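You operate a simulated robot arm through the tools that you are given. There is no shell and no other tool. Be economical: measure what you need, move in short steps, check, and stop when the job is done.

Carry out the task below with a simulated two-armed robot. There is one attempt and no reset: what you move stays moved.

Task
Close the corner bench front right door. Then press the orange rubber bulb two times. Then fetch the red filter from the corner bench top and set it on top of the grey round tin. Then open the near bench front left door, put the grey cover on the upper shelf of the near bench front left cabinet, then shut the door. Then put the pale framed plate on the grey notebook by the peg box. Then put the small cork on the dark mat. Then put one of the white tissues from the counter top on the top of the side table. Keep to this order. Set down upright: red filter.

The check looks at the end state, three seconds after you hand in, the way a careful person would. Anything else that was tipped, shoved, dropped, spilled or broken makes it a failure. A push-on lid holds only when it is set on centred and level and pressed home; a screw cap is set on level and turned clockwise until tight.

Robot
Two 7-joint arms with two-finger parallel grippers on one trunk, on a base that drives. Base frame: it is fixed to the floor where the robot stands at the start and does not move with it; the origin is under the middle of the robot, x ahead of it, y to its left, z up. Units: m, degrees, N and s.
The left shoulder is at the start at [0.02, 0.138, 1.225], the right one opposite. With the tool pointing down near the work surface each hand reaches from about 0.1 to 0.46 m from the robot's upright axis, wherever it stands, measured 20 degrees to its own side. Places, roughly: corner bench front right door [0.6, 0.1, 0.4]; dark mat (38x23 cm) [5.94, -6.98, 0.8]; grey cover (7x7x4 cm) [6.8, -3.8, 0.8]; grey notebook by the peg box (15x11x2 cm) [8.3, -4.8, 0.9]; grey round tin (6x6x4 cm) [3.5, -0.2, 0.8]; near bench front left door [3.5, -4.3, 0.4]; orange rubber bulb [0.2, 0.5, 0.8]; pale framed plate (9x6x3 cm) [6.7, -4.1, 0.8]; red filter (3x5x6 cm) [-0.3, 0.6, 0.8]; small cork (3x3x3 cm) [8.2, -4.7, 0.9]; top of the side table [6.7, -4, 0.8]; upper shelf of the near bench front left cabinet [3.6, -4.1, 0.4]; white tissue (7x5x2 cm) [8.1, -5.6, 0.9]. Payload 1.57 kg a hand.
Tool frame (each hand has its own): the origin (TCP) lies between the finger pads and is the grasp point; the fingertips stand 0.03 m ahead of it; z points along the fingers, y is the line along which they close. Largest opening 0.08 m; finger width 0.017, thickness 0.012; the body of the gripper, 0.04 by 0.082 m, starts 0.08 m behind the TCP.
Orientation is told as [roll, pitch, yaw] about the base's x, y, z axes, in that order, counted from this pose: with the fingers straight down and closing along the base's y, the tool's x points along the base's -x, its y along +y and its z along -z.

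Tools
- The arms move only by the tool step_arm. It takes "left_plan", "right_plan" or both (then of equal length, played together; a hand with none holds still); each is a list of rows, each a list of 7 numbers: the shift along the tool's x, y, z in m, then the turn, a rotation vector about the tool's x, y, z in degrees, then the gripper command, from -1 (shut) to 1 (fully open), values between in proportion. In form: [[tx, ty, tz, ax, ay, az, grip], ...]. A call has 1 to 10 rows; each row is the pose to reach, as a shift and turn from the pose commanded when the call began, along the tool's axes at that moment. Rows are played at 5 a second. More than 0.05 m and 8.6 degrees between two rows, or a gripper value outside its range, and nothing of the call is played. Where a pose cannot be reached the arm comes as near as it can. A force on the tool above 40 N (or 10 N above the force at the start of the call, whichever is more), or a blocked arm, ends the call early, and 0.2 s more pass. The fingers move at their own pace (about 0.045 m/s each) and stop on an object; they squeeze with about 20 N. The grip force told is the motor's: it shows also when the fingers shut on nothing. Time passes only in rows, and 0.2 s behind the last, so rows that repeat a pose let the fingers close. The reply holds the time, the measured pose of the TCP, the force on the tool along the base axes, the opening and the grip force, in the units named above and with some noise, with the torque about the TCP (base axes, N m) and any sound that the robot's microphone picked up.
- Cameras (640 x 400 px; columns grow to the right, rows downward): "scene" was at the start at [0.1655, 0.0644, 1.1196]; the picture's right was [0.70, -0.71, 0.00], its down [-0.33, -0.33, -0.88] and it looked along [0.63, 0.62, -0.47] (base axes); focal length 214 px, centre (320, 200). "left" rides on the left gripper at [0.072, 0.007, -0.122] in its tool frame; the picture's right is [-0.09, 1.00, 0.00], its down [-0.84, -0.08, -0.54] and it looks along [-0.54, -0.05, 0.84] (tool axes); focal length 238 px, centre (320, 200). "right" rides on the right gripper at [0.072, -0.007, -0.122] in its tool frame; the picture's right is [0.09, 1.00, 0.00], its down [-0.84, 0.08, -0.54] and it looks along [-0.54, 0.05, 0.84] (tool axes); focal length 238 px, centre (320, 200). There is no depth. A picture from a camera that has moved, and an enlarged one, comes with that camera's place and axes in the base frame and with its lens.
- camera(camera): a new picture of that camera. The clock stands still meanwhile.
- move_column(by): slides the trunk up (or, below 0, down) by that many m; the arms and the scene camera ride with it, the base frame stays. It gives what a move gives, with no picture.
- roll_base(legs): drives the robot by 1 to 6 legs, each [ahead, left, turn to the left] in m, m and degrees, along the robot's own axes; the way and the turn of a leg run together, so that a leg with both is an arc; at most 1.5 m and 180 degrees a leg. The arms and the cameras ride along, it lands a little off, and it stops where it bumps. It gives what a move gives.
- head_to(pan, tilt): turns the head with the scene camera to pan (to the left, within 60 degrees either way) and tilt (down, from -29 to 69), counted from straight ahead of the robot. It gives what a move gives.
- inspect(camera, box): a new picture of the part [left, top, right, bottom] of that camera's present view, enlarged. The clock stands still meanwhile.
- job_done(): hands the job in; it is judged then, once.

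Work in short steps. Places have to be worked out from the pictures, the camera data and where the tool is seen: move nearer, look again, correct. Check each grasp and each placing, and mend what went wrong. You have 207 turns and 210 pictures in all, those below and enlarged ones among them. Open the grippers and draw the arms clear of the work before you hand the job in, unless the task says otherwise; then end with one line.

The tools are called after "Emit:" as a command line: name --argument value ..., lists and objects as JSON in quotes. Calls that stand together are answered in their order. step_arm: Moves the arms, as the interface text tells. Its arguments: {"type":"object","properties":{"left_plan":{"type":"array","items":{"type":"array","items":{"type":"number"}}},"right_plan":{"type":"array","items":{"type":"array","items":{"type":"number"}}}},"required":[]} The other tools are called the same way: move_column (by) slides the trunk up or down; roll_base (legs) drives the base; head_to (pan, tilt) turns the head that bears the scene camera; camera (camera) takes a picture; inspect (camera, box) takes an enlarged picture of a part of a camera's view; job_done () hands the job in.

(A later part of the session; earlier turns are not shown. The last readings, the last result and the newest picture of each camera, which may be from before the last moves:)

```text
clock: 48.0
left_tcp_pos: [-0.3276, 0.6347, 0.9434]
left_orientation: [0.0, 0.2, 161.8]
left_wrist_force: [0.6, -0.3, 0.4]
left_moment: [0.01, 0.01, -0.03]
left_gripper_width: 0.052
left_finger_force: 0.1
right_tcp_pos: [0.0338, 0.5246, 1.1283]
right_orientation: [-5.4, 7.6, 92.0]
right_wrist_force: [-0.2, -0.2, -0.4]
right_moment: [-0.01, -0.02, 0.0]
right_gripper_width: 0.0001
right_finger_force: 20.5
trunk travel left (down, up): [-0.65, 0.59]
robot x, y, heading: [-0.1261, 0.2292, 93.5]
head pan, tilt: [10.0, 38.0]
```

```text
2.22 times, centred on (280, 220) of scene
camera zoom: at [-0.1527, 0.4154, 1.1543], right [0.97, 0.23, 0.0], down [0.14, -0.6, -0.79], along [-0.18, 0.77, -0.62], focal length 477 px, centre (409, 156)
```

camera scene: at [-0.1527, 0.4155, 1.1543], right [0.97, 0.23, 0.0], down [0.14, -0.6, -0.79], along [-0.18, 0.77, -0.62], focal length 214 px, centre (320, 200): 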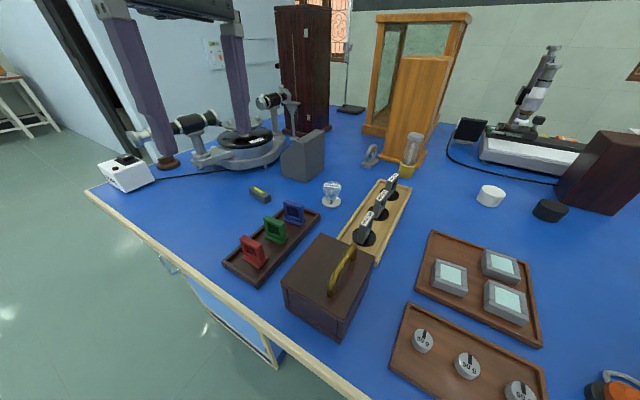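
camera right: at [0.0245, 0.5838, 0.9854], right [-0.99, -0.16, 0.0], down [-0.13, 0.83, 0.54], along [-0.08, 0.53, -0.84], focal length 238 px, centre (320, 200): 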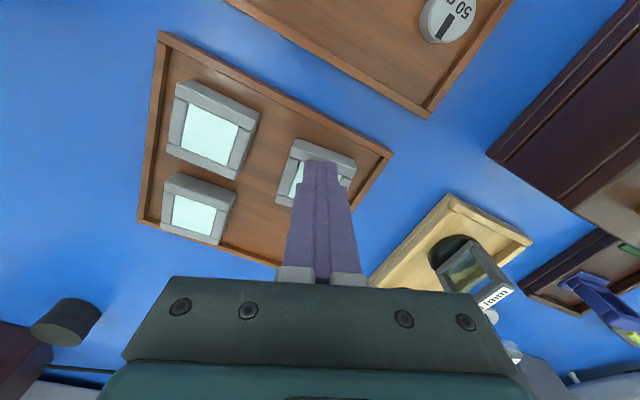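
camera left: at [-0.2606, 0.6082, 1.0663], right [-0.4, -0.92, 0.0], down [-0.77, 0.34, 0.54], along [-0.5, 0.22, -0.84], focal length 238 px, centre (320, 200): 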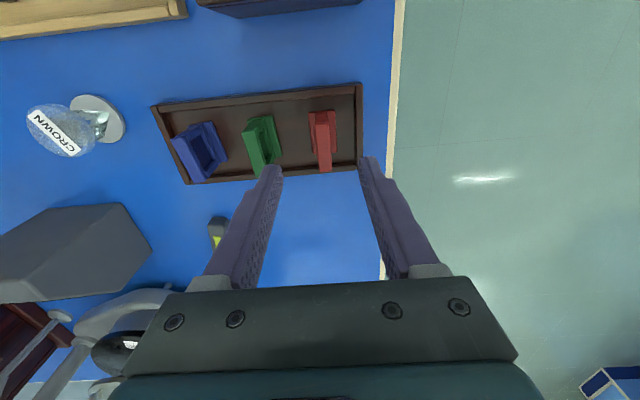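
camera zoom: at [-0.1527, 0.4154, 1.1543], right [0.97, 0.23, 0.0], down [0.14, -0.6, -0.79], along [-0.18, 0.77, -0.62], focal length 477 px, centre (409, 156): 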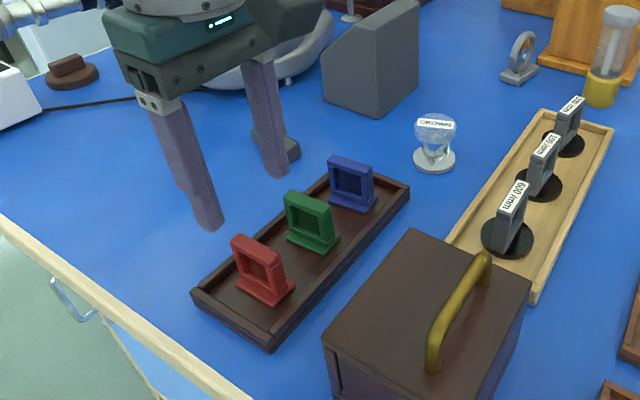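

Both views agree the hand is centred over the filter. I descend to z≈0.853 and close.

Emit:
step_arm --left_plan '[[0, 0, 0.03, 0, 0, 0, 0.3], [0, 0, 0.06, 0, 0, 0, 0.3], [0, 0, 0.088, 0, 0, 0, 0.3]]'

Emit:
camera --camera "left"

Emit:
inspect --camera "scene" --box '[180, 130, 380, 310]'

```text
clock: 48.8
left_tcp_pos: [-0.3256, 0.6358, 0.8556]
left_orientation: [-0.2, 0.2, 161.9]
left_wrist_force: [0.6, 0.3, 0.2]
left_moment: [-0.01, -0.01, 0.02]
left_gripper_width: 0.0521
left_finger_force: 0.0
right_tcp_pos: [0.0344, 0.5236, 1.1285]
right_orientation: [-5.3, 7.5, 92.1]
right_wrist_force: [-0.4, -0.1, 1.4]
right_moment: [-0.02, 0.0, -0.02]
right_gripper_width: 0.0
right_finger_force: 19.9
trunk travel left (down, up): [-0.65, 0.59]
robot x, y, heading: [-0.1275, 0.2326, 93.1]
head pan, tilt: [10.0, 38.0]
```

```text
178 pictures are left
camera left: at [-0.2602, 0.608, 0.9787], right [-0.4, -0.92, 0.0], down [-0.77, 0.33, 0.54], along [-0.49, 0.22, -0.84], focal length 238 px, centre (320, 200)
```

left: 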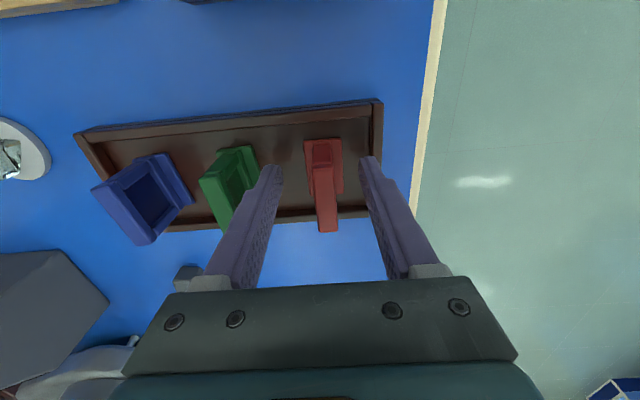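

```text
2.22 times, centred on (280, 220) of scene
camera zoom: at [-0.1526, 0.4154, 1.1543], right [0.97, 0.23, 0.0], down [0.14, -0.6, -0.79], along [-0.18, 0.77, -0.62], focal length 477 px, centre (409, 156)
```

zoom: 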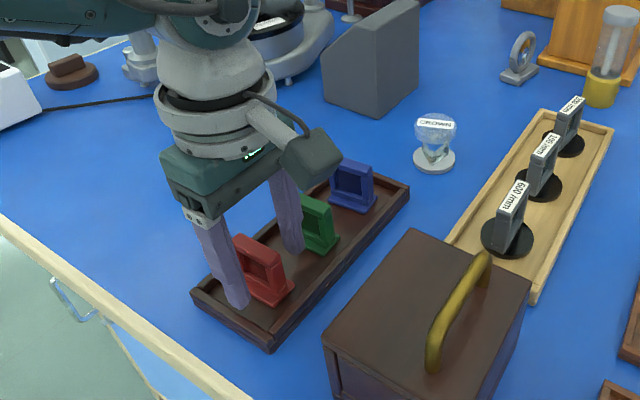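

The filter stands centred between the fingers. Closing.

Emit:
step_arm --left_plan '[[0, 0, 0, 0, 0, 0, -0.2], [0, 0, 0, 0, 0, 0, -0.6], [0, 0, 0, 0, 0, 0, -1], [0, 0, 0, 0, 0, 0, -1], [0, 0, 0, 0, 0, 0, -1]]'

Emit:
camera --camera "left"

```text
clock: 50.0
left_tcp_pos: [-0.3251, 0.635, 0.8562]
left_orientation: [0.0, 0.2, 161.9]
left_wrist_force: [0.0, -1.3, -0.3]
left_moment: [0.02, 0.03, 0.02]
left_gripper_width: 0.0124
left_finger_force: 20.2
right_tcp_pos: [0.0345, 0.5238, 1.129]
right_orientation: [-5.3, 7.5, 92.1]
right_wrist_force: [-0.7, -0.5, 0.5]
right_moment: [0.01, -0.03, -0.01]
right_gripper_width: 0.0001
right_finger_force: 20.0
trunk travel left (down, up): [-0.65, 0.59]
robot x, y, heading: [-0.1298, 0.2313, 93.6]
head pan, tilt: [10.0, 38.0]
```

```text
176 pictures are left
camera left: at [-0.2606, 0.608, 0.979], right [-0.4, -0.92, 0.0], down [-0.77, 0.33, 0.54], along [-0.5, 0.21, -0.84], focal length 238 px, centre (320, 200)
```

left: 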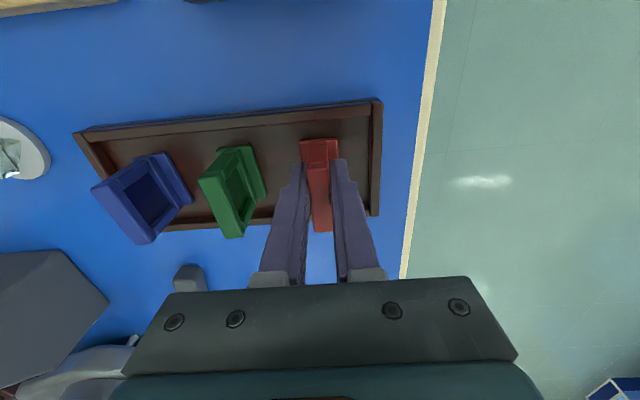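

Gripped at 12.4 mm. I lift straight up.

Emit:
step_arm --left_plan '[[0, 0, -0.02, 0, 0, 0, -1], [0, 0, -0.06, 0, 0, 0, -1], [0, 0, -0.11, 0, 0, 0, -1], [0, 0, -0.16, 0, 0, 0, -1], [0, 0, -0.2, 0, 0, 0, -1]]'

Emit:
camera --camera "left"

Emit:
camera --camera "scene"

```text
clock: 51.2
left_tcp_pos: [-0.3271, 0.634, 1.055]
left_orientation: [0.1, 0.2, 161.9]
left_wrist_force: [0.0, 0.1, -0.9]
left_moment: [-0.03, 0.01, 0.01]
left_gripper_width: 0.0
left_finger_force: 20.0
right_tcp_pos: [0.0349, 0.5244, 1.129]
right_orientation: [-5.3, 7.4, 92.1]
right_wrist_force: [0.9, 0.5, 0.2]
right_moment: [0.01, -0.04, 0.0]
right_gripper_width: 0.0002
right_finger_force: 20.1
trunk travel left (down, up): [-0.65, 0.59]
robot x, y, heading: [-0.1294, 0.233, 93.3]
head pan, tilt: [10.0, 38.0]
```

```text
175 pictures are left
camera left: at [-0.2613, 0.607, 1.1783], right [-0.4, -0.92, 0.0], down [-0.77, 0.33, 0.54], along [-0.5, 0.21, -0.84], focal length 238 px, centre (320, 200)
```

left: 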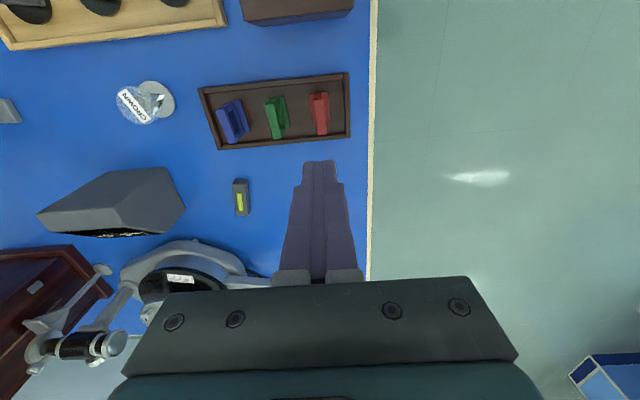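

```text
174 pictures are left
camera scene: at [-0.1528, 0.4155, 1.1542], right [0.97, 0.23, 0.0], down [0.14, -0.6, -0.79], along [-0.18, 0.77, -0.62], focal length 214 px, centre (320, 200)
```

scene: 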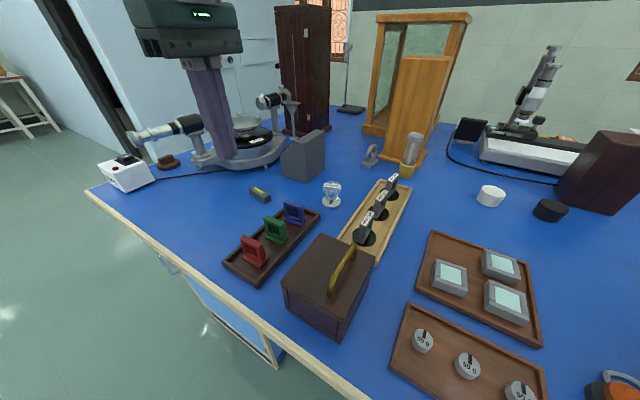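

The filter slipped out and is still standing in its tray. I'll look closely before choosing a grip across its width instead.

Emit:
inspect --camera "left" --box '[190, 60, 370, 160]'

Emit:
inspect --camera "scene" --box '[210, 200, 330, 300]'

```text
3.56 times, centred on (280, 110) of left
camera zoom: at [-0.2613, 0.607, 1.1783], right [-0.4, -0.92, 0.0], down [-0.77, 0.33, 0.54], along [-0.5, 0.21, -0.84], focal length 848 px, centre (462, 520)
```

zoom: 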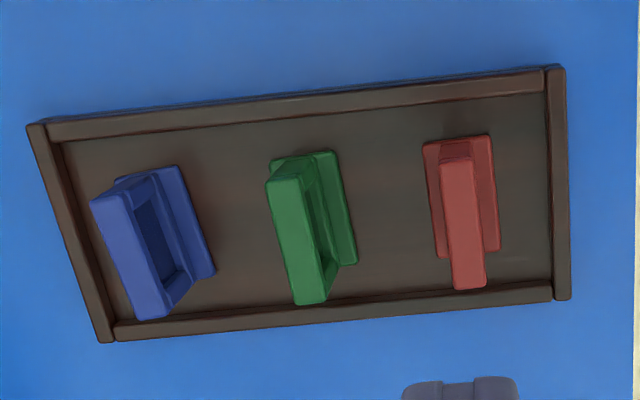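

```text
4.00 times, centred on (270, 250) of scene
camera zoom: at [-0.1528, 0.4155, 1.1542], right [0.97, 0.23, 0.0], down [0.14, -0.6, -0.79], along [-0.18, 0.77, -0.62], focal length 858 px, centre (520, 0)
```

zoom: 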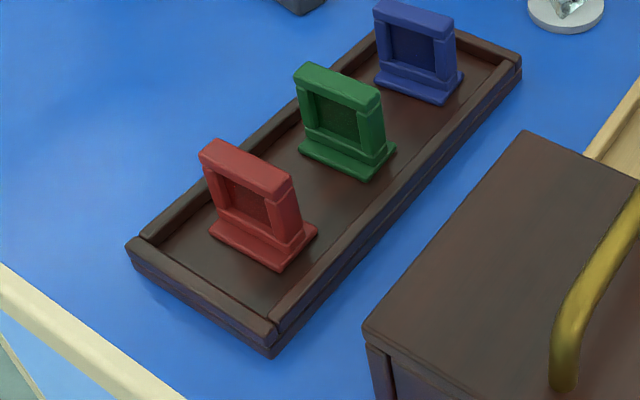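

From the zoom the filter's centre is about (-0.334,0.636) and its top only about z 0.853, so I gripped too high. I'll re-grip about 8 mm lower and shift 8 mm toward its centre, then lift gently.

Emit:
step_arm --left_plan '[[-0.008, 0, 0.03, 0, 0, 0, 0.3], [-0.008, 0, 0.08, 0, 0, 0, 0.3], [-0.008, 0, 0.13, 0, 0, 0, 0.3], [-0.008, 0, 0.18, 0, 0, 0, 0.3], [-0.008, 0, 0.2, 0, 0, 0, 0.3], [-0.008, 0, 0.205, 0, 0, 0, 0.3], [-0.008, 0, 0.208, 0, 0, 0, 0.3]]'

Emit:
camera --camera "left"

Emit:
inspect --camera "scene" --box '[210, 200, 330, 300]'

```text
clock: 52.8
left_tcp_pos: [-0.3344, 0.6384, 0.8489]
left_orientation: [0.0, 0.2, 161.7]
left_wrist_force: [2.3, -5.5, 28.9]
left_moment: [-1.2, 0.31, 0.16]
left_gripper_width: 0.0555
left_finger_force: 2.7
right_tcp_pos: [0.0338, 0.5258, 1.1291]
right_orientation: [-5.3, 7.4, 92.2]
right_wrist_force: [-0.3, -0.2, 0.5]
right_moment: [0.04, -0.01, -0.03]
right_gripper_width: 0.0
right_finger_force: 19.7
trunk travel left (down, up): [-0.65, 0.59]
robot x, y, heading: [-0.1274, 0.2318, 93.3]
head pan, tilt: [10.0, 38.0]
```

```text
171 pictures are left
camera left: at [-0.268, 0.6115, 0.9728], right [-0.4, -0.92, 0.0], down [-0.77, 0.33, 0.54], along [-0.49, 0.22, -0.84], focal length 238 px, centre (320, 200)
```

left: 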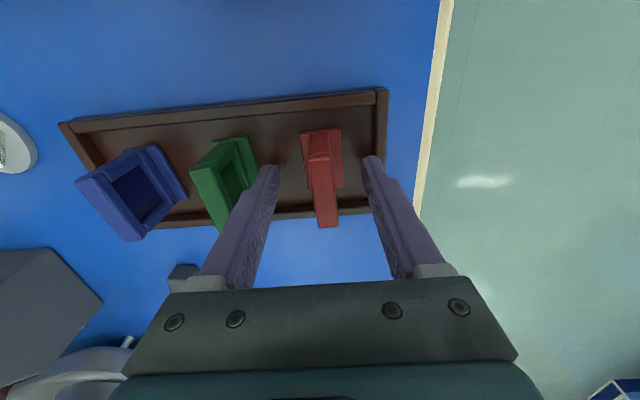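

```text
4.00 times, centred on (270, 250) of scene
camera zoom: at [-0.1532, 0.4161, 1.1551], right [0.97, 0.23, 0.0], down [0.14, -0.6, -0.79], along [-0.18, 0.77, -0.61], focal length 858 px, centre (520, 0)
```

zoom: 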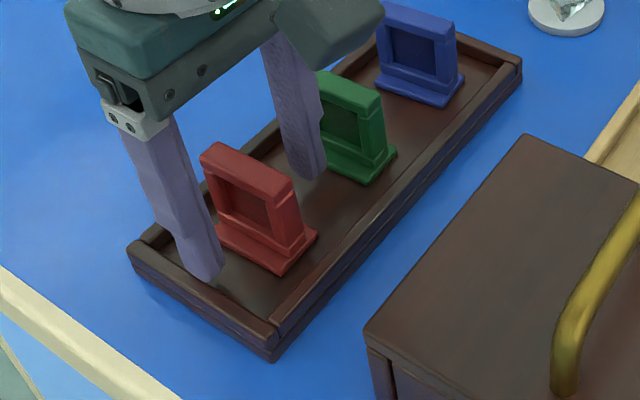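

The near finger touched the tray rim. I'll raise slightly, narrow the opening to about 3 cm, re-lower and close.

Emit:
step_arm --left_plan '[[0, 0, -0.008, 0, 0, 0, 0.3], [0, 0, -0.008, 0, 0, 0, -0.2], [0, 0, -0.008, 0, 0, 0, -0.2], [0, 0, -0.004, 0, 0, 0, -0.2], [0, 0, 0.0, 0, 0, 0, -0.2]]'

Emit:
camera --camera "left"

```text
clock: 54.0
left_tcp_pos: [-0.3338, 0.6362, 0.8464]
left_orientation: [0.1, 0.1, 161.9]
left_wrist_force: [-0.7, -0.1, -0.3]
left_moment: [0.01, 0.02, -0.03]
left_gripper_width: 0.0321
left_finger_force: 0.0
right_tcp_pos: [0.0345, 0.5247, 1.128]
right_orientation: [-5.3, 7.5, 92.1]
right_wrist_force: [-1.3, -0.4, -0.7]
right_moment: [-0.03, -0.01, 0.02]
right_gripper_width: 0.0003
right_finger_force: 19.7
trunk travel left (down, up): [-0.65, 0.59]
robot x, y, heading: [-0.1258, 0.2326, 93.3]
head pan, tilt: [10.0, 38.0]
```

```text
169 pictures are left
camera left: at [-0.2681, 0.6098, 0.9701], right [-0.4, -0.92, 0.0], down [-0.77, 0.33, 0.54], along [-0.5, 0.21, -0.84], focal length 238 px, centre (320, 200)
```

left: 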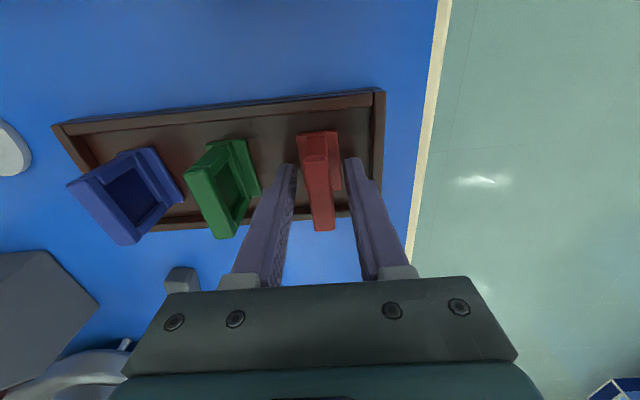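

Clear at z 0.846. I go 3 mm lower and close.

Emit:
step_arm --left_plan '[[0, 0, 0.003, 0, 0, 0, -0.2], [0, 0, 0.003, 0, 0, 0, -0.6], [0, 0, 0.003, 0, 0, 0, -1], [0, 0, 0.003, 0, 0, 0, -1], [0, 0, 0.003, 0, 0, 0, -1]]'

Emit:
step_arm --left_plan '[[0, 0, -0.004, 0, 0, 0, -1], [0, 0, -0.008, 0, 0, 0, -1], [0, 0, -0.012, 0, 0, 0, -1], [0, 0, -0.018, 0, 0, 0, -1], [0, 0, -0.026, 0, 0, 0, -1]]'

Emit:
inspect --camera "scene" --box '[210, 200, 330, 300]'

```text
clock: 55.2
left_tcp_pos: [-0.335, 0.6366, 0.8435]
left_orientation: [-0.1, 0.0, 161.9]
left_wrist_force: [-0.3, 0.3, 1.4]
left_moment: [-0.03, 0.04, -0.03]
left_gripper_width: 0.0269
left_finger_force: 20.4
right_tcp_pos: [0.0339, 0.5234, 1.128]
right_orientation: [-5.3, 7.5, 92.2]
right_wrist_force: [-0.6, 1.1, 0.2]
right_moment: [-0.02, -0.02, -0.01]
right_gripper_width: 0.0
right_finger_force: 19.8
trunk travel left (down, up): [-0.65, 0.59]
robot x, y, heading: [-0.1273, 0.2326, 93.2]
head pan, tilt: [10.0, 38.0]
```

```text
clock: 56.4
left_tcp_pos: [-0.3352, 0.6362, 0.8706]
left_orientation: [0.0, 0.2, 161.8]
left_wrist_force: [-0.4, -0.6, 0.4]
left_moment: [0.01, -0.03, 0.02]
left_gripper_width: 0.0268
left_finger_force: 19.6
right_tcp_pos: [0.0343, 0.5238, 1.1286]
right_orientation: [-5.3, 7.4, 92.1]
right_wrist_force: [0.0, -0.6, 0.2]
right_moment: [0.05, -0.02, 0.0]
right_gripper_width: 0.0
right_finger_force: 19.7
trunk travel left (down, up): [-0.65, 0.59]
robot x, y, heading: [-0.131, 0.2332, 93.2]
head pan, tilt: [10.0, 38.0]
```

```text
4.00 times, centred on (270, 250) of scene
camera zoom: at [-0.1527, 0.4154, 1.1542], right [0.97, 0.23, 0.0], down [0.14, -0.6, -0.79], along [-0.18, 0.77, -0.62], focal length 858 px, centre (520, 0)
```

zoom: 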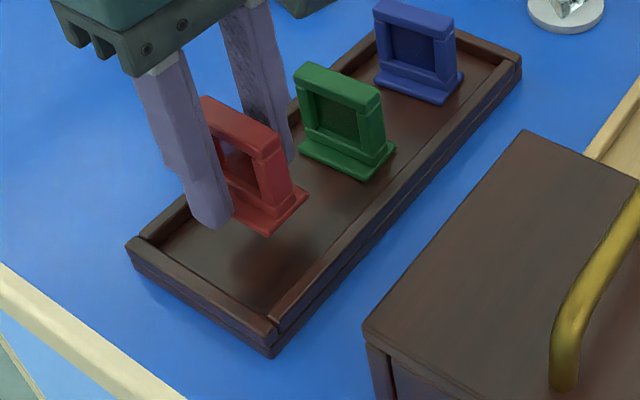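

The filter is now held firmly by its foot (26.9 mm) and lifted clear. I raise it further.

Emit:
step_arm --left_plan '[[0, 0, -0.02, 0, 0, 0, -1], [0, 0, -0.05, 0, 0, 0, -1], [0, 0, -0.08, 0, 0, 0, -1], [0, 0, -0.11, 0, 0, 0, -1], [0, 0, -0.14, 0, 0, 0, -1], [0, 0, -0.17, 0, 0, 0, -1]]'

Emit:
camera --camera "left"

```text
clock: 57.8
left_tcp_pos: [-0.3353, 0.6373, 1.0396]
left_orientation: [-0.1, 0.1, 161.9]
left_wrist_force: [0.5, 0.3, -0.4]
left_moment: [-0.02, -0.04, -0.01]
left_gripper_width: 0.027
left_finger_force: 20.0
right_tcp_pos: [0.0333, 0.5237, 1.1281]
right_orientation: [-5.2, 7.5, 92.1]
right_wrist_force: [0.0, -0.6, 0.3]
right_moment: [-0.01, -0.01, 0.01]
right_gripper_width: 0.0
right_finger_force: 20.5
trunk travel left (down, up): [-0.65, 0.59]
robot x, y, heading: [-0.1284, 0.2323, 93.4]
head pan, tilt: [10.0, 38.0]
```

```text
167 pictures are left
camera left: at [-0.2687, 0.6099, 1.1632], right [-0.4, -0.92, 0.0], down [-0.77, 0.33, 0.54], along [-0.5, 0.21, -0.84], focal length 238 px, centre (320, 200)
```

left: 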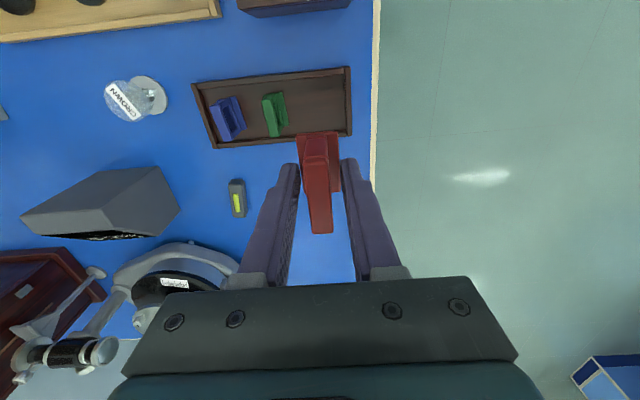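

Held well. I back out of the gap and turn toward +x, then look for the next bench.

Emit:
roll_base --legs '[[-0.65, 0, 0], [0, 0, -93]]'

Emit:
head_to --pan 0 --tilt 12

Emit:
camera --camera "scene"

Emit:
head_to --pan -55 --tilt 12

Emit:
camera --camera "scene"

```text
clock: 65.3
left_tcp_pos: [0.3258, -0.2252, 1.0399]
left_orientation: [0.0, 0.2, 69.1]
left_wrist_force: [0.3, -0.2, -0.1]
left_moment: [0.0, -0.01, -0.02]
left_gripper_width: 0.0268
left_finger_force: 20.3
right_tcp_pos: [0.1931, -0.5897, 1.1285]
right_orientation: [-5.4, 7.4, -0.8]
right_wrist_force: [0.6, 0.4, -0.3]
right_moment: [-0.03, 0.0, -0.08]
right_gripper_width: 0.0
right_finger_force: 19.9
trunk travel left (down, up): [-0.65, 0.59]
robot x, y, heading: [-0.0902, -0.4141, 0.5]
head pan, tilt: [10.0, 38.0]
```

```text
clock: 66.2
left_tcp_pos: [0.3249, -0.2266, 1.0401]
left_orientation: [0.1, 0.1, 69.0]
left_wrist_force: [0.3, 0.3, 0.0]
left_moment: [-0.03, 0.0, -0.03]
left_gripper_width: 0.027
left_finger_force: 19.6
right_tcp_pos: [0.1941, -0.5899, 1.1283]
right_orientation: [-5.4, 7.5, -0.7]
right_wrist_force: [0.3, 0.0, -0.6]
right_moment: [-0.02, 0.01, 0.01]
right_gripper_width: 0.0
right_finger_force: 19.9
trunk travel left (down, up): [-0.65, 0.59]
robot x, y, heading: [-0.0853, -0.4133, 0.8]
head pan, tilt: [0.0, 12.0]
```

```text
166 pictures are left
camera scene: at [0.1035, -0.4111, 1.1956], right [0.01, -1.0, 0.0], down [-0.21, 0.0, -0.98], along [0.98, 0.01, -0.21], focal length 214 px, centre (320, 200)
```

scene: 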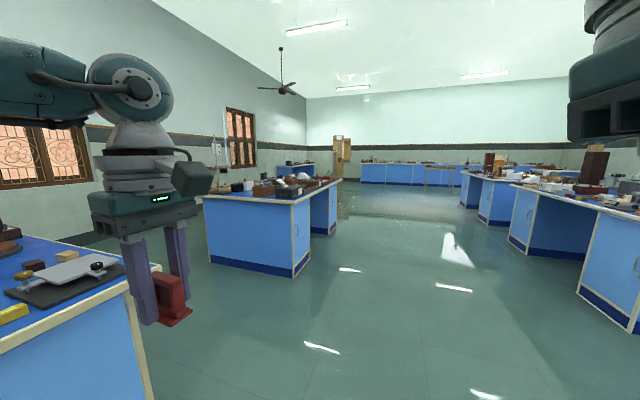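

```text
clock: 67.5
left_tcp_pos: [0.3248, -0.2265, 1.0404]
left_orientation: [0.0, 0.1, 69.1]
left_wrist_force: [-0.9, 0.4, -0.5]
left_moment: [0.01, 0.03, -0.04]
left_gripper_width: 0.0272
left_finger_force: 19.9
right_tcp_pos: [0.192, -0.5898, 1.1284]
right_orientation: [-5.3, 7.5, -0.7]
right_wrist_force: [-1.1, 0.8, 0.3]
right_moment: [0.01, -0.03, 0.02]
right_gripper_width: 0.0
right_finger_force: 20.4
trunk travel left (down, up): [-0.65, 0.59]
robot x, y, heading: [-0.0871, -0.4139, 0.6]
head pan, tilt: [-55.0, 12.0]
```

```text
165 pictures are left
camera scene: at [0.0646, -0.4879, 1.1957], right [-0.81, -0.58, 0.0], down [-0.12, 0.17, -0.98], along [0.57, -0.79, -0.21], focal length 214 px, centre (320, 200)
```

scene: 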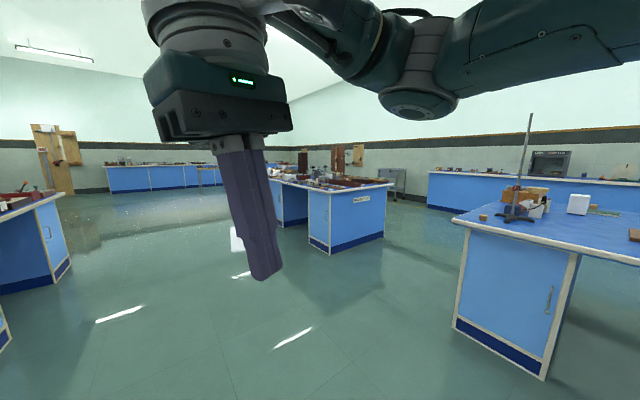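

The next bench's front edge runs from about (2.08,-0.14) at -18°, and the tin should be about 0.38 m in from it. I drive to a standoff near (3.15,-1.27) and turn to face it.

Emit:
roll_base --legs '[[1.2, -0.86, 0], [1.45, 0, 0], [0.55, 0, 0], [0, 0, 71]]'

Emit:
head_to --pan 0 --tilt 30

Emit:
camera --camera "scene"

```text
clock: 87.4
left_tcp_pos: [3.069, -0.7483, 1.0408]
left_orientation: [0.0, 0.1, 141.2]
left_wrist_force: [0.8, -0.3, -0.9]
left_moment: [0.01, 0.04, -0.02]
left_gripper_width: 0.0126
left_finger_force: 20.2
right_tcp_pos: [3.3733, -0.9845, 1.1278]
right_orientation: [-5.3, 7.5, 71.3]
right_wrist_force: [-0.6, -0.2, -0.3]
right_moment: [-0.01, 0.04, -0.01]
right_gripper_width: 0.0001
right_finger_force: 20.0
trunk travel left (down, up): [-0.65, 0.59]
robot x, y, heading: [3.1222, -1.2024, 72.7]
head pan, tilt: [-55.0, 12.0]
```

```text
clock: 88.7
left_tcp_pos: [3.0676, -0.7486, 1.0396]
left_orientation: [0.0, 0.1, 141.3]
left_wrist_force: [0.9, 0.3, -0.6]
left_moment: [0.04, 0.0, 0.03]
left_gripper_width: 0.0122
left_finger_force: 19.9
right_tcp_pos: [3.3732, -0.9848, 1.1282]
right_orientation: [-5.3, 7.5, 71.5]
right_wrist_force: [0.2, 0.3, -0.5]
right_moment: [-0.03, 0.04, -0.03]
right_gripper_width: 0.0003
right_finger_force: 20.1
trunk travel left (down, up): [-0.65, 0.59]
robot x, y, heading: [3.1205, -1.2004, 72.5]
head pan, tilt: [0.0, 30.0]
```

```text
164 pictures are left
camera scene: at [3.1769, -1.0195, 1.1666], right [0.95, -0.3, 0.0], down [-0.15, -0.48, -0.87], along [0.26, 0.83, -0.5], focal length 214 px, centre (320, 200)
```

scene: 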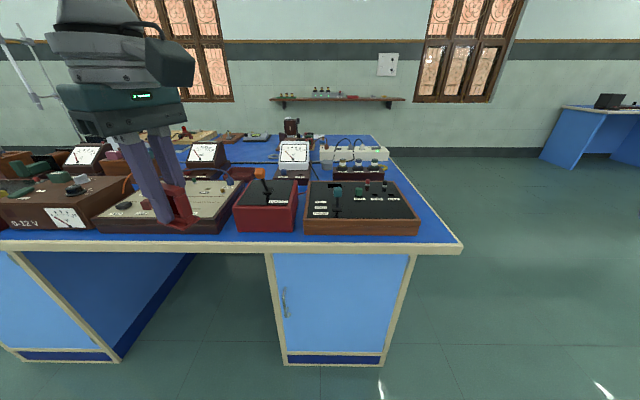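

The grip width fell to 12 mm, so the filter slipped somewhat. I check it with the left camera.

Emit:
camera --camera "left"

Emit:
inspect --camera "scene" --box '[80, 80, 260, 250]'

```text
163 pictures are left
camera left: at [3.1207, -0.7974, 1.1629], right [-0.7, -0.72, 0.0], down [-0.6, 0.59, 0.54], along [-0.39, 0.38, -0.84], focal length 238 px, centre (320, 200)
```

left: 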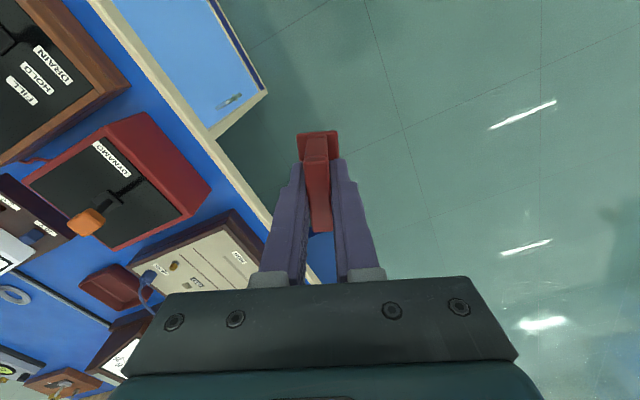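

```text
2.35 times, centred on (170, 165) of scene
camera zoom: at [3.1769, -1.0195, 1.1666], right [0.95, -0.3, 0.0], down [-0.15, -0.48, -0.87], along [0.26, 0.83, -0.5], focal length 505 px, centre (673, 282)
```

zoom: 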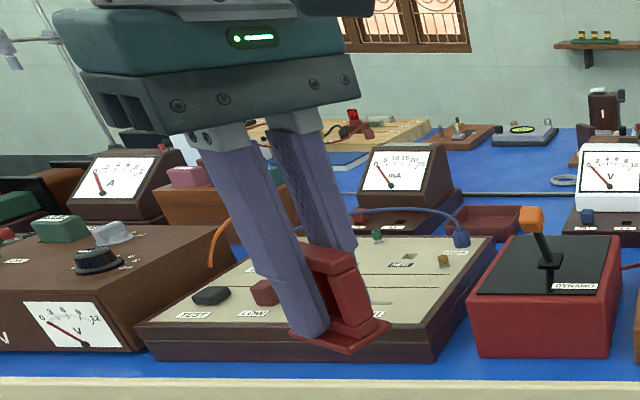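

The filter is now gripped on its frame posts just above the foot and still upright. I locate the tin, expected near pixel (334,169).

Emit:
inspect --camera "scene" --box '[220, 110, 420, 240]'

```text
3.08 times, centred on (320, 175) of scene
camera zoom: at [3.1769, -1.0195, 1.1666], right [0.95, -0.3, 0.0], down [-0.15, -0.48, -0.87], along [0.26, 0.83, -0.5], focal length 660 px, centre (320, 277)
```

zoom: 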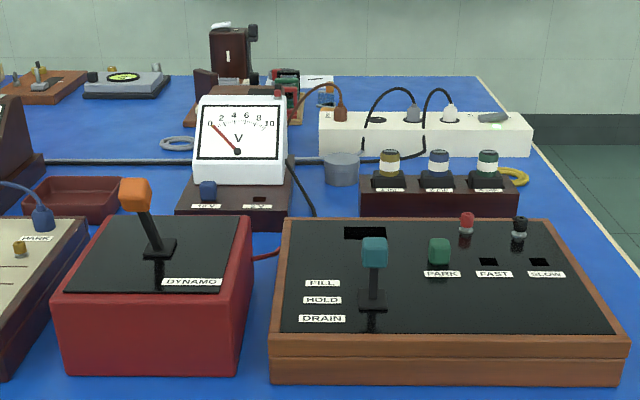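

The tin sits behind the brown box at about (3.484,-0.15), roughly 0.5 m from the front edge but only 0.32 m from the bench's right end. To plan how close I can get, I look down at my own base.

Emit:
head_to --pan 0 --tilt 69

Emit:
camera --camera "scene"

```text
clock: 89.7
left_tcp_pos: [3.0685, -0.749, 1.041]
left_orientation: [0.0, 0.1, 141.2]
left_wrist_force: [0.3, 0.3, 0.3]
left_moment: [-0.02, 0.01, 0.04]
left_gripper_width: 0.0121
left_finger_force: 19.8
right_tcp_pos: [3.3747, -0.9864, 1.1279]
right_orientation: [-5.4, 7.5, 71.4]
right_wrist_force: [-0.4, -0.8, 0.1]
right_moment: [-0.01, -0.02, 0.0]
right_gripper_width: 0.0
right_finger_force: 19.6
trunk travel left (down, up): [-0.65, 0.59]
robot x, y, heading: [3.12, -1.2001, 72.8]
head pan, tilt: [0.0, 68.8]
```

```text
160 pictures are left
camera scene: at [3.1666, -1.0524, 1.1152], right [0.95, -0.3, 0.0], down [-0.28, -0.89, -0.36], along [0.11, 0.35, -0.93], focal length 214 px, centre (320, 200)
```

scene: 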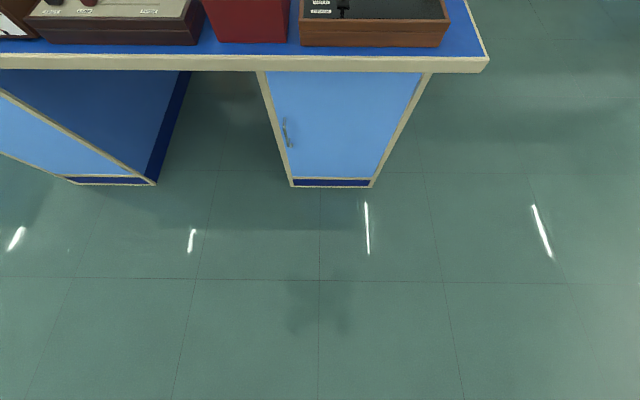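

The base isn't visible from above. The tin is 0.32 m from the right end, so I drive around to face that end.

Emit:
roll_base --legs '[[0, -0.95, 0], [1.25, 0, 0], [0, 0, 90]]'

Emit:
head_to --pan 0 --tilt 35

Emit:
camera --camera "scene"

Emit:
camera --camera "left"

```text
clock: 104.4
left_tcp_pos: [3.9454, -0.3463, 1.0401]
left_orientation: [0.0, 0.1, -127.9]
left_wrist_force: [0.0, 0.6, -1.6]
left_moment: [0.01, 0.0, -0.01]
left_gripper_width: 0.0121
left_finger_force: 20.1
right_tcp_pos: [4.1768, -0.0348, 1.1279]
right_orientation: [-5.4, 7.6, 162.4]
right_wrist_force: [-0.9, 0.3, 0.4]
right_moment: [0.02, 0.02, 0.0]
right_gripper_width: 0.0002
right_finger_force: 19.6
trunk travel left (down, up): [-0.65, 0.59]
robot x, y, heading: [4.4002, -0.2829, 163.8]
head pan, tilt: [0.0, 68.8]
```

```text
clock: 105.4
left_tcp_pos: [3.9446, -0.3442, 1.0402]
left_orientation: [0.0, 0.1, -127.9]
left_wrist_force: [0.1, 0.0, 0.5]
left_moment: [0.0, 0.02, -0.02]
left_gripper_width: 0.0125
left_finger_force: 20.2
right_tcp_pos: [4.1773, -0.0365, 1.1277]
right_orientation: [-5.4, 7.5, 162.3]
right_wrist_force: [0.2, 0.4, 0.4]
right_moment: [0.02, 0.0, 0.01]
right_gripper_width: 0.0
right_finger_force: 20.1
trunk travel left (down, up): [-0.65, 0.59]
robot x, y, heading: [4.3971, -0.2864, 163.8]
head pan, tilt: [0.0, 35.0]
```

```text
159 pictures are left
camera scene: at [4.2179, -0.2335, 1.1587], right [0.28, 0.96, 0.0], down [0.55, -0.16, -0.82], along [-0.79, 0.23, -0.57], focal length 214 px, centre (320, 200)
```

scene: 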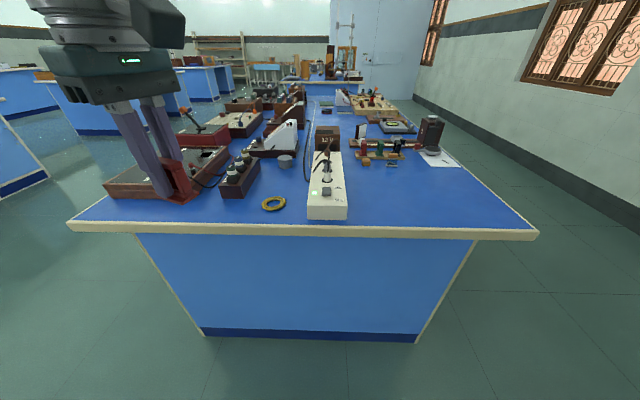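

```text
158 pictures are left
camera left: at [3.995, -0.2911, 1.1629], right [0.73, -0.68, 0.0], down [-0.58, -0.61, 0.54], along [-0.37, -0.39, -0.84], focal length 238 px, centre (320, 200)
```

left: 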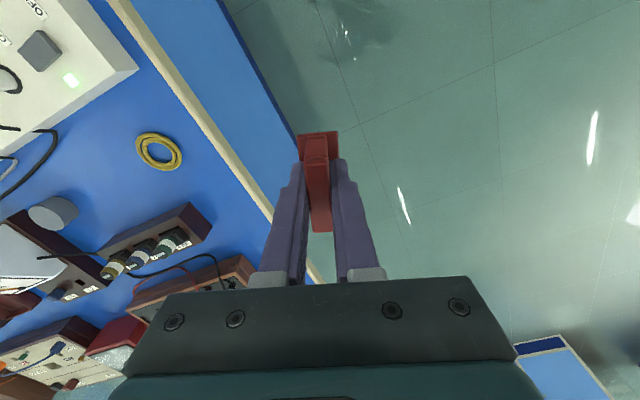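

The tin is at about (3.498,-0.152). I drive forward in two legs to find how close the base can get.

Emit:
roll_base --legs '[[0.3, -0.055, 0], [0.17, 0, 0]]'

Emit:
camera --camera "left"

```text
clock: 108.6
left_tcp_pos: [3.5108, -0.1602, 1.0399]
left_orientation: [0.0, 0.1, -127.8]
left_wrist_force: [-0.6, 0.5, -0.9]
left_moment: [0.01, 0.0, -0.06]
left_gripper_width: 0.0124
left_finger_force: 20.4
right_tcp_pos: [3.742, 0.1488, 1.1288]
right_orientation: [-5.4, 7.5, 162.5]
right_wrist_force: [-0.4, -0.5, 0.6]
right_moment: [0.01, -0.03, 0.0]
right_gripper_width: 0.0
right_finger_force: 20.1
trunk travel left (down, up): [-0.65, 0.59]
robot x, y, heading: [3.9628, -0.0976, 163.7]
head pan, tilt: [0.0, 35.0]
```

```text
157 pictures are left
camera left: at [3.5601, -0.1065, 1.1628], right [0.73, -0.68, 0.0], down [-0.57, -0.61, 0.54], along [-0.37, -0.39, -0.84], focal length 238 px, centre (320, 200)
```

left: 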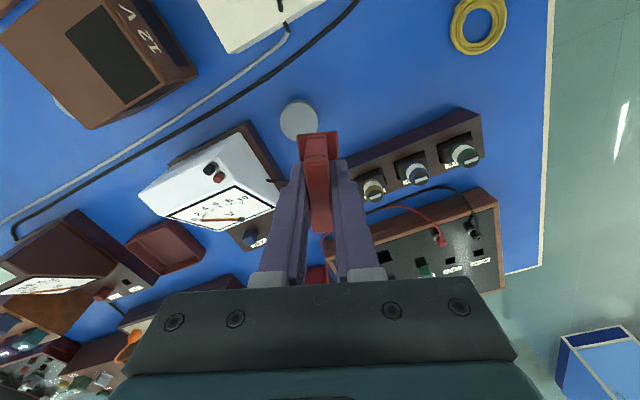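

No bump, so the hand is almost above the tin. I take a closer scene view to check clearance around it.

Emit:
camera --camera "scene"

Emit:
inspect --camera "left" --box '[200, 60, 420, 240]'

```text
156 pictures are left
camera scene: at [3.7829, -0.0487, 1.1588], right [0.28, 0.96, 0.0], down [0.55, -0.16, -0.82], along [-0.79, 0.23, -0.57], focal length 214 px, centre (320, 200)
```

scene: 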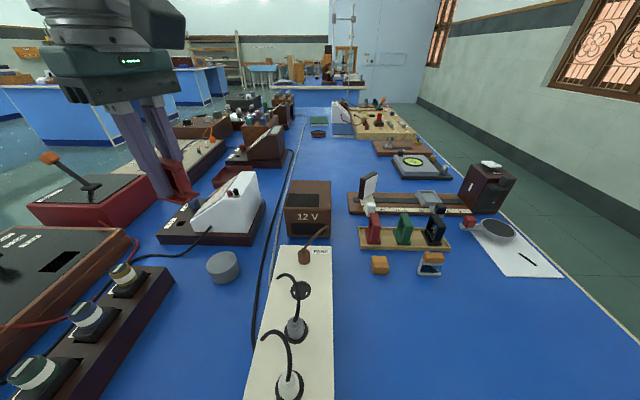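

```text
2.22 times, centred on (310, 150) of left
camera zoom: at [3.5601, -0.1065, 1.1628], right [0.73, -0.68, 0.0], down [-0.57, -0.61, 0.54], along [-0.37, -0.39, -0.84], focal length 530 px, centre (342, 311)
```

zoom: 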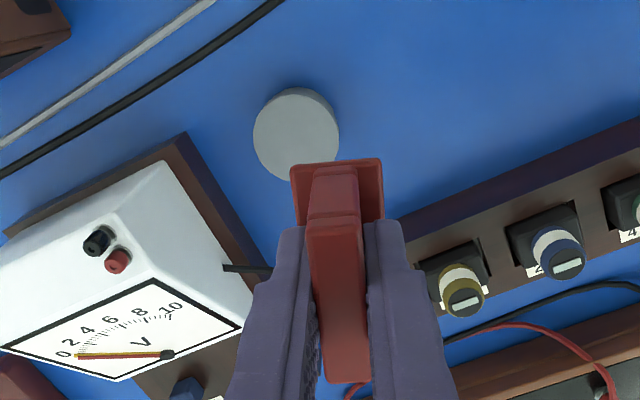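

The tin centre is consistently at (3.485,-0.147) with its top near 0.84. I move over it and lower most of the way.

Emit:
step_arm --left_plan '[[-0.004, -0.014, 0, 0, 0, 0, -1], [-0.008, -0.0285, 0.01, 0, 0, 0, -1], [-0.008, -0.0285, 0.04, 0, 0, 0, -1], [-0.008, -0.0285, 0.08, 0, 0, 0, -1], [-0.008, -0.0285, 0.11, 0, 0, 0, -1], [-0.008, -0.0285, 0.13, 0, 0, 0, -1]]'

Emit:
camera --camera "left"

Emit:
inspect --camera "scene" --box '[140, 180, 300, 300]'

```text
clock: 110.0
left_tcp_pos: [3.4835, -0.1489, 0.9089]
left_orientation: [-0.1, 0.0, -127.8]
left_wrist_force: [0.2, 0.8, 0.5]
left_moment: [0.02, 0.0, 0.02]
left_gripper_width: 0.0123
left_finger_force: 20.1
right_tcp_pos: [3.7415, 0.1485, 1.1281]
right_orientation: [-5.4, 7.5, 162.6]
right_wrist_force: [0.5, 0.0, 0.3]
right_moment: [0.01, 0.01, -0.01]
right_gripper_width: 0.0
right_finger_force: 19.8
trunk travel left (down, up): [-0.65, 0.59]
robot x, y, heading: [3.9591, -0.1017, 163.9]
head pan, tilt: [0.0, 35.0]
```

```text
154 pictures are left
camera left: at [3.5324, -0.0949, 1.0329], right [0.73, -0.68, 0.0], down [-0.57, -0.61, 0.54], along [-0.37, -0.39, -0.84], focal length 238 px, centre (320, 200)
```

left: 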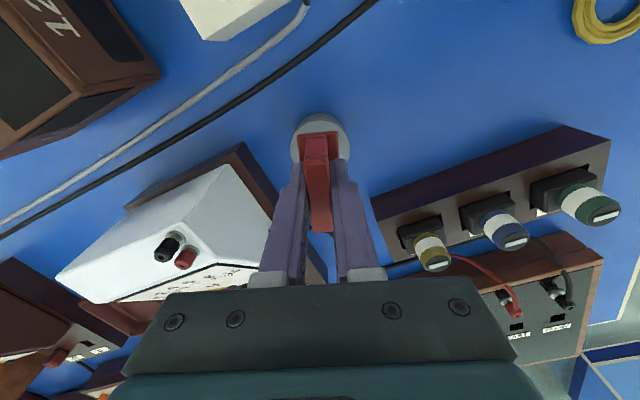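

```text
3.33 times, centred on (220, 240) of scene
camera zoom: at [3.783, -0.0487, 1.1588], right [0.28, 0.96, 0.0], down [0.55, -0.16, -0.82], along [-0.79, 0.23, -0.57], focal length 715 px, centre (653, 67)
```

zoom: 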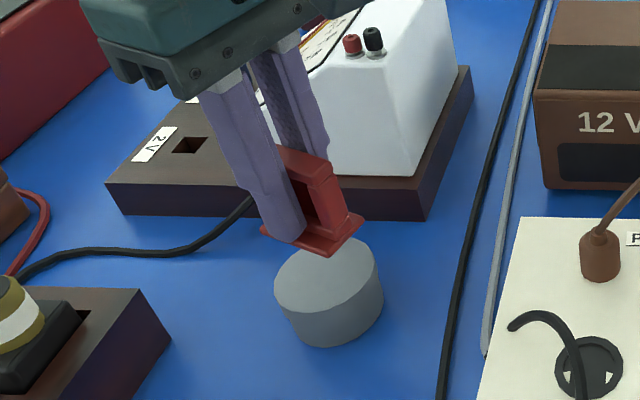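

The foot is centred over the tin in both views. I lower slowly, checking force.

Emit:
step_arm --left_plan '[[0, 0, 0.01, 0, 0, 0, -1], [0, 0, 0.018, 0, 0, 0, -1], [0, 0, 0.021, 0, 0, 0, -1]]'

Emit:
inspect --camera "scene" --box '[140, 180, 300, 300]'

```text
clock: 110.8
left_tcp_pos: [3.4843, -0.148, 0.8892]
left_orientation: [0.0, 0.2, -127.8]
left_wrist_force: [0.0, 0.6, -0.8]
left_moment: [0.02, -0.03, -0.02]
left_gripper_width: 0.0123
left_finger_force: 19.8
right_tcp_pos: [3.7413, 0.1493, 1.1287]
right_orientation: [-5.4, 7.5, 162.6]
right_wrist_force: [-0.7, -0.7, -0.7]
right_moment: [-0.02, -0.04, -0.03]
right_gripper_width: 0.0001
right_finger_force: 19.9
trunk travel left (down, up): [-0.65, 0.59]
robot x, y, heading: [3.964, -0.1032, 163.6]
head pan, tilt: [0.0, 35.0]
```

```text
3.33 times, centred on (220, 240) of scene
camera zoom: at [3.7829, -0.0487, 1.1588], right [0.28, 0.96, 0.0], down [0.55, -0.16, -0.82], along [-0.79, 0.23, -0.57], focal length 715 px, centre (653, 67)
```

zoom: 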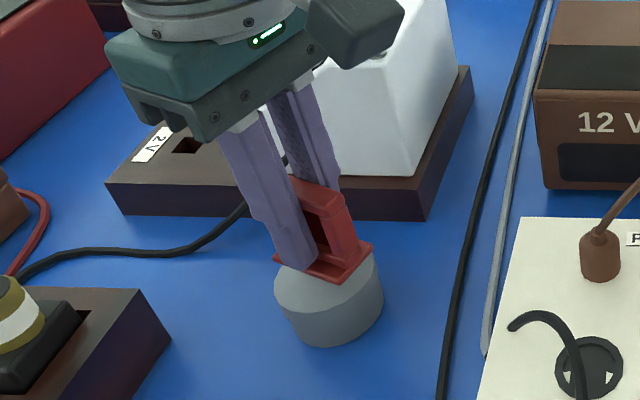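

Nearly touching. I go down a few more millimetres.

Emit:
step_arm --left_plan '[[0, 0, 0.002, 0, 0, 0, -1], [0, 0, 0.004, 0, 0, 0, -1], [0, 0, 0.006, 0, 0, 0, -1]]'

Emit:
inspect --camera "scene" --box '[180, 200, 260, 290]'

```text
clock: 111.6
left_tcp_pos: [3.4854, -0.1497, 0.8829]
left_orientation: [0.0, 0.1, -127.8]
left_wrist_force: [0.0, 0.0, -0.5]
left_moment: [0.0, -0.03, 0.04]
left_gripper_width: 0.0124
left_finger_force: 20.1
right_tcp_pos: [3.7406, 0.149, 1.1289]
right_orientation: [-5.4, 7.5, 162.5]
right_wrist_force: [-0.6, -0.6, 0.9]
right_moment: [-0.05, -0.01, 0.0]
right_gripper_width: 0.0001
right_finger_force: 20.3
trunk travel left (down, up): [-0.65, 0.59]
robot x, y, heading: [3.963, -0.1021, 163.5]
head pan, tilt: [0.0, 35.0]
```

```text
4.44 times, centred on (220, 245) of scene
camera zoom: at [3.7829, -0.0487, 1.1588], right [0.28, 0.96, 0.0], down [0.55, -0.16, -0.82], along [-0.79, 0.23, -0.57], focal length 953 px, centre (764, 0)
```

zoom: 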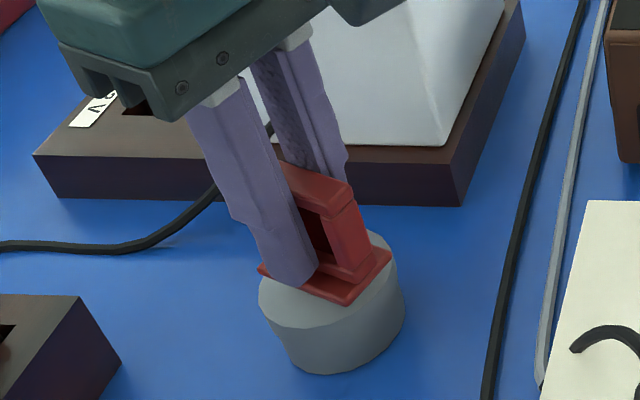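

Still no force. I go down another 4 mm.

Emit:
step_arm --left_plan '[[0, 0, 0.0015, 0, 0, 0, -1], [0, 0, 0.003, 0, 0, 0, -1], [0, 0, 0.004, 0, 0, 0, -1]]'

Emit:
inspect --camera "scene" --box '[180, 200, 260, 290]'

```text
clock: 112.4
left_tcp_pos: [3.4861, -0.1504, 0.8804]
left_orientation: [0.1, 0.1, -127.8]
left_wrist_force: [-0.6, -0.4, 0.2]
left_moment: [0.0, 0.0, 0.0]
left_gripper_width: 0.0123
left_finger_force: 20.4
left hand out of reach, approached as far as the arm can: row 1, 2, 3
right_tcp_pos: [3.7423, 0.1487, 1.1286]
right_orientation: [-5.3, 7.5, 162.5]
right_wrist_force: [-0.3, 0.2, -0.5]
right_moment: [0.01, -0.01, 0.02]
right_gripper_width: 0.0
right_finger_force: 20.4
trunk travel left (down, up): [-0.65, 0.59]
robot x, y, heading: [3.9658, -0.1007, 163.6]
head pan, tilt: [0.0, 35.0]
```

```text
4.44 times, centred on (220, 245) of scene
camera zoom: at [3.7829, -0.0487, 1.1588], right [0.28, 0.96, 0.0], down [0.55, -0.16, -0.82], along [-0.79, 0.23, -0.57], focal length 953 px, centre (764, 0)
```

zoom: 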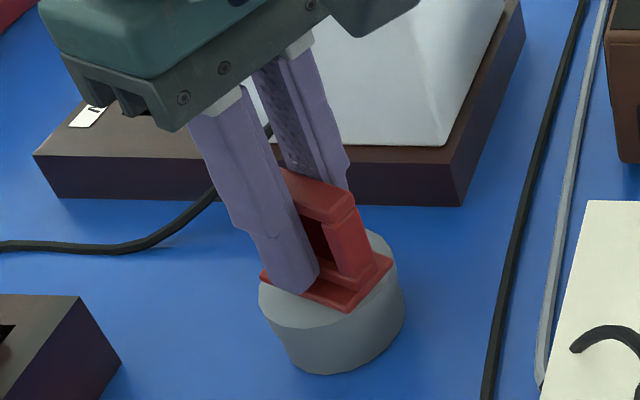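

The arm is at its reach limit, so I use the trunk to lower in small steps.

Emit:
move_column --by -0.004

Emit:
inspect --camera "scene" --box '[180, 200, 260, 290]'

```text
clock: 112.9
left_tcp_pos: [3.4864, -0.1487, 0.8757]
left_orientation: [0.0, 0.1, -127.7]
left_wrist_force: [0.0, -0.4, 0.4]
left_moment: [0.0, 0.0, 0.01]
left_gripper_width: 0.0122
left_finger_force: 19.9
right_tcp_pos: [3.7416, 0.1488, 1.1246]
right_orientation: [-5.4, 7.5, 162.5]
right_wrist_force: [0.8, 0.5, 0.4]
right_moment: [-0.01, -0.01, 0.0]
right_gripper_width: 0.0002
right_finger_force: 20.8
trunk travel left (down, up): [-0.646, 0.594]
robot x, y, heading: [3.9638, -0.0996, 163.8]
head pan, tilt: [0.0, 35.0]
```

```text
4.44 times, centred on (220, 245) of scene
camera zoom: at [3.7829, -0.0487, 1.1548], right [0.28, 0.96, 0.0], down [0.55, -0.16, -0.82], along [-0.79, 0.23, -0.57], focal length 953 px, centre (764, 0)
```

zoom: 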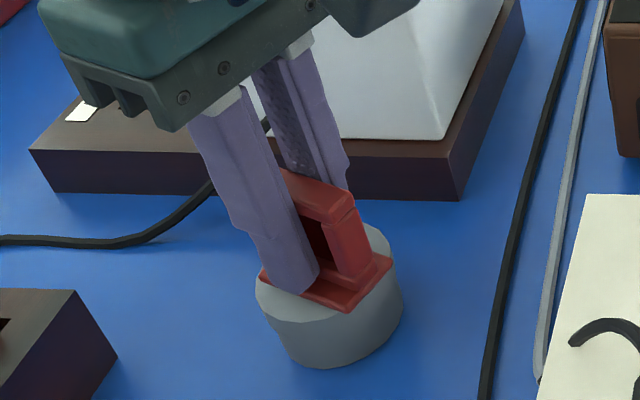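

A gap of a few millimetres remains, so I lower the trunk 3 mm more.

Emit:
move_column --by -0.003

```text
clock: 113.4
left_tcp_pos: [3.486, -0.1496, 0.8725]
left_orientation: [0.0, 0.2, -127.8]
left_wrist_force: [-1.3, -0.6, -0.6]
left_moment: [-0.02, -0.02, -0.02]
left_gripper_width: 0.0123
left_finger_force: 19.9
right_tcp_pos: [3.7409, 0.1492, 1.121]
right_orientation: [-5.4, 7.5, 162.5]
right_wrist_force: [0.6, 0.2, 0.2]
right_moment: [-0.04, 0.02, 0.01]
right_gripper_width: 0.0
right_finger_force: 19.7
trunk travel left (down, up): [-0.643, 0.597]
robot x, y, heading: [3.9587, -0.1017, 163.8]
head pan, tilt: [0.0, 35.0]
```

Emit:
move_column --by -0.003

Emit:
inspect --camera "scene" --box '[180, 200, 260, 290]'

```text
clock: 113.9
left_tcp_pos: [3.4857, -0.15, 0.8724]
left_orientation: [0.0, 0.2, -127.7]
left_wrist_force: [4.5, -0.2, 15.0]
left_moment: [-0.04, -0.14, 0.03]
left_gripper_width: 0.0122
left_finger_force: 20.1
right_tcp_pos: [3.7409, 0.1486, 1.1185]
right_orientation: [-5.3, 7.6, 162.5]
right_wrist_force: [-0.2, -1.2, -0.3]
right_moment: [0.0, 0.02, -0.02]
right_gripper_width: 0.0
right_finger_force: 20.1
trunk travel left (down, up): [-0.64, 0.6]
robot x, y, heading: [3.9671, -0.0992, 163.9]
head pan, tilt: [0.0, 35.0]
```

```text
4.44 times, centred on (220, 245) of scene
camera zoom: at [3.7826, -0.0489, 1.1491], right [0.28, 0.96, 0.0], down [0.55, -0.16, -0.82], along [-0.79, 0.23, -0.57], focal length 953 px, centre (764, 0)
```

zoom: 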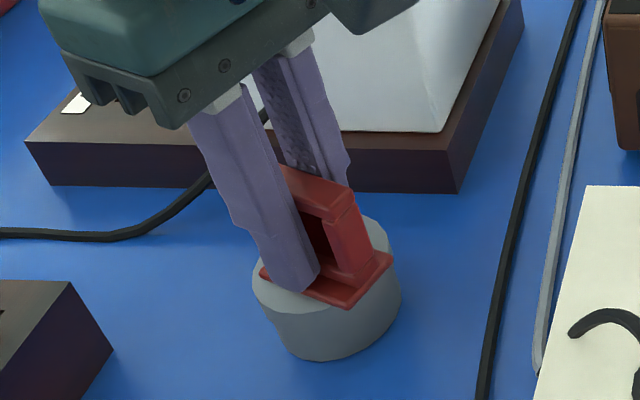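

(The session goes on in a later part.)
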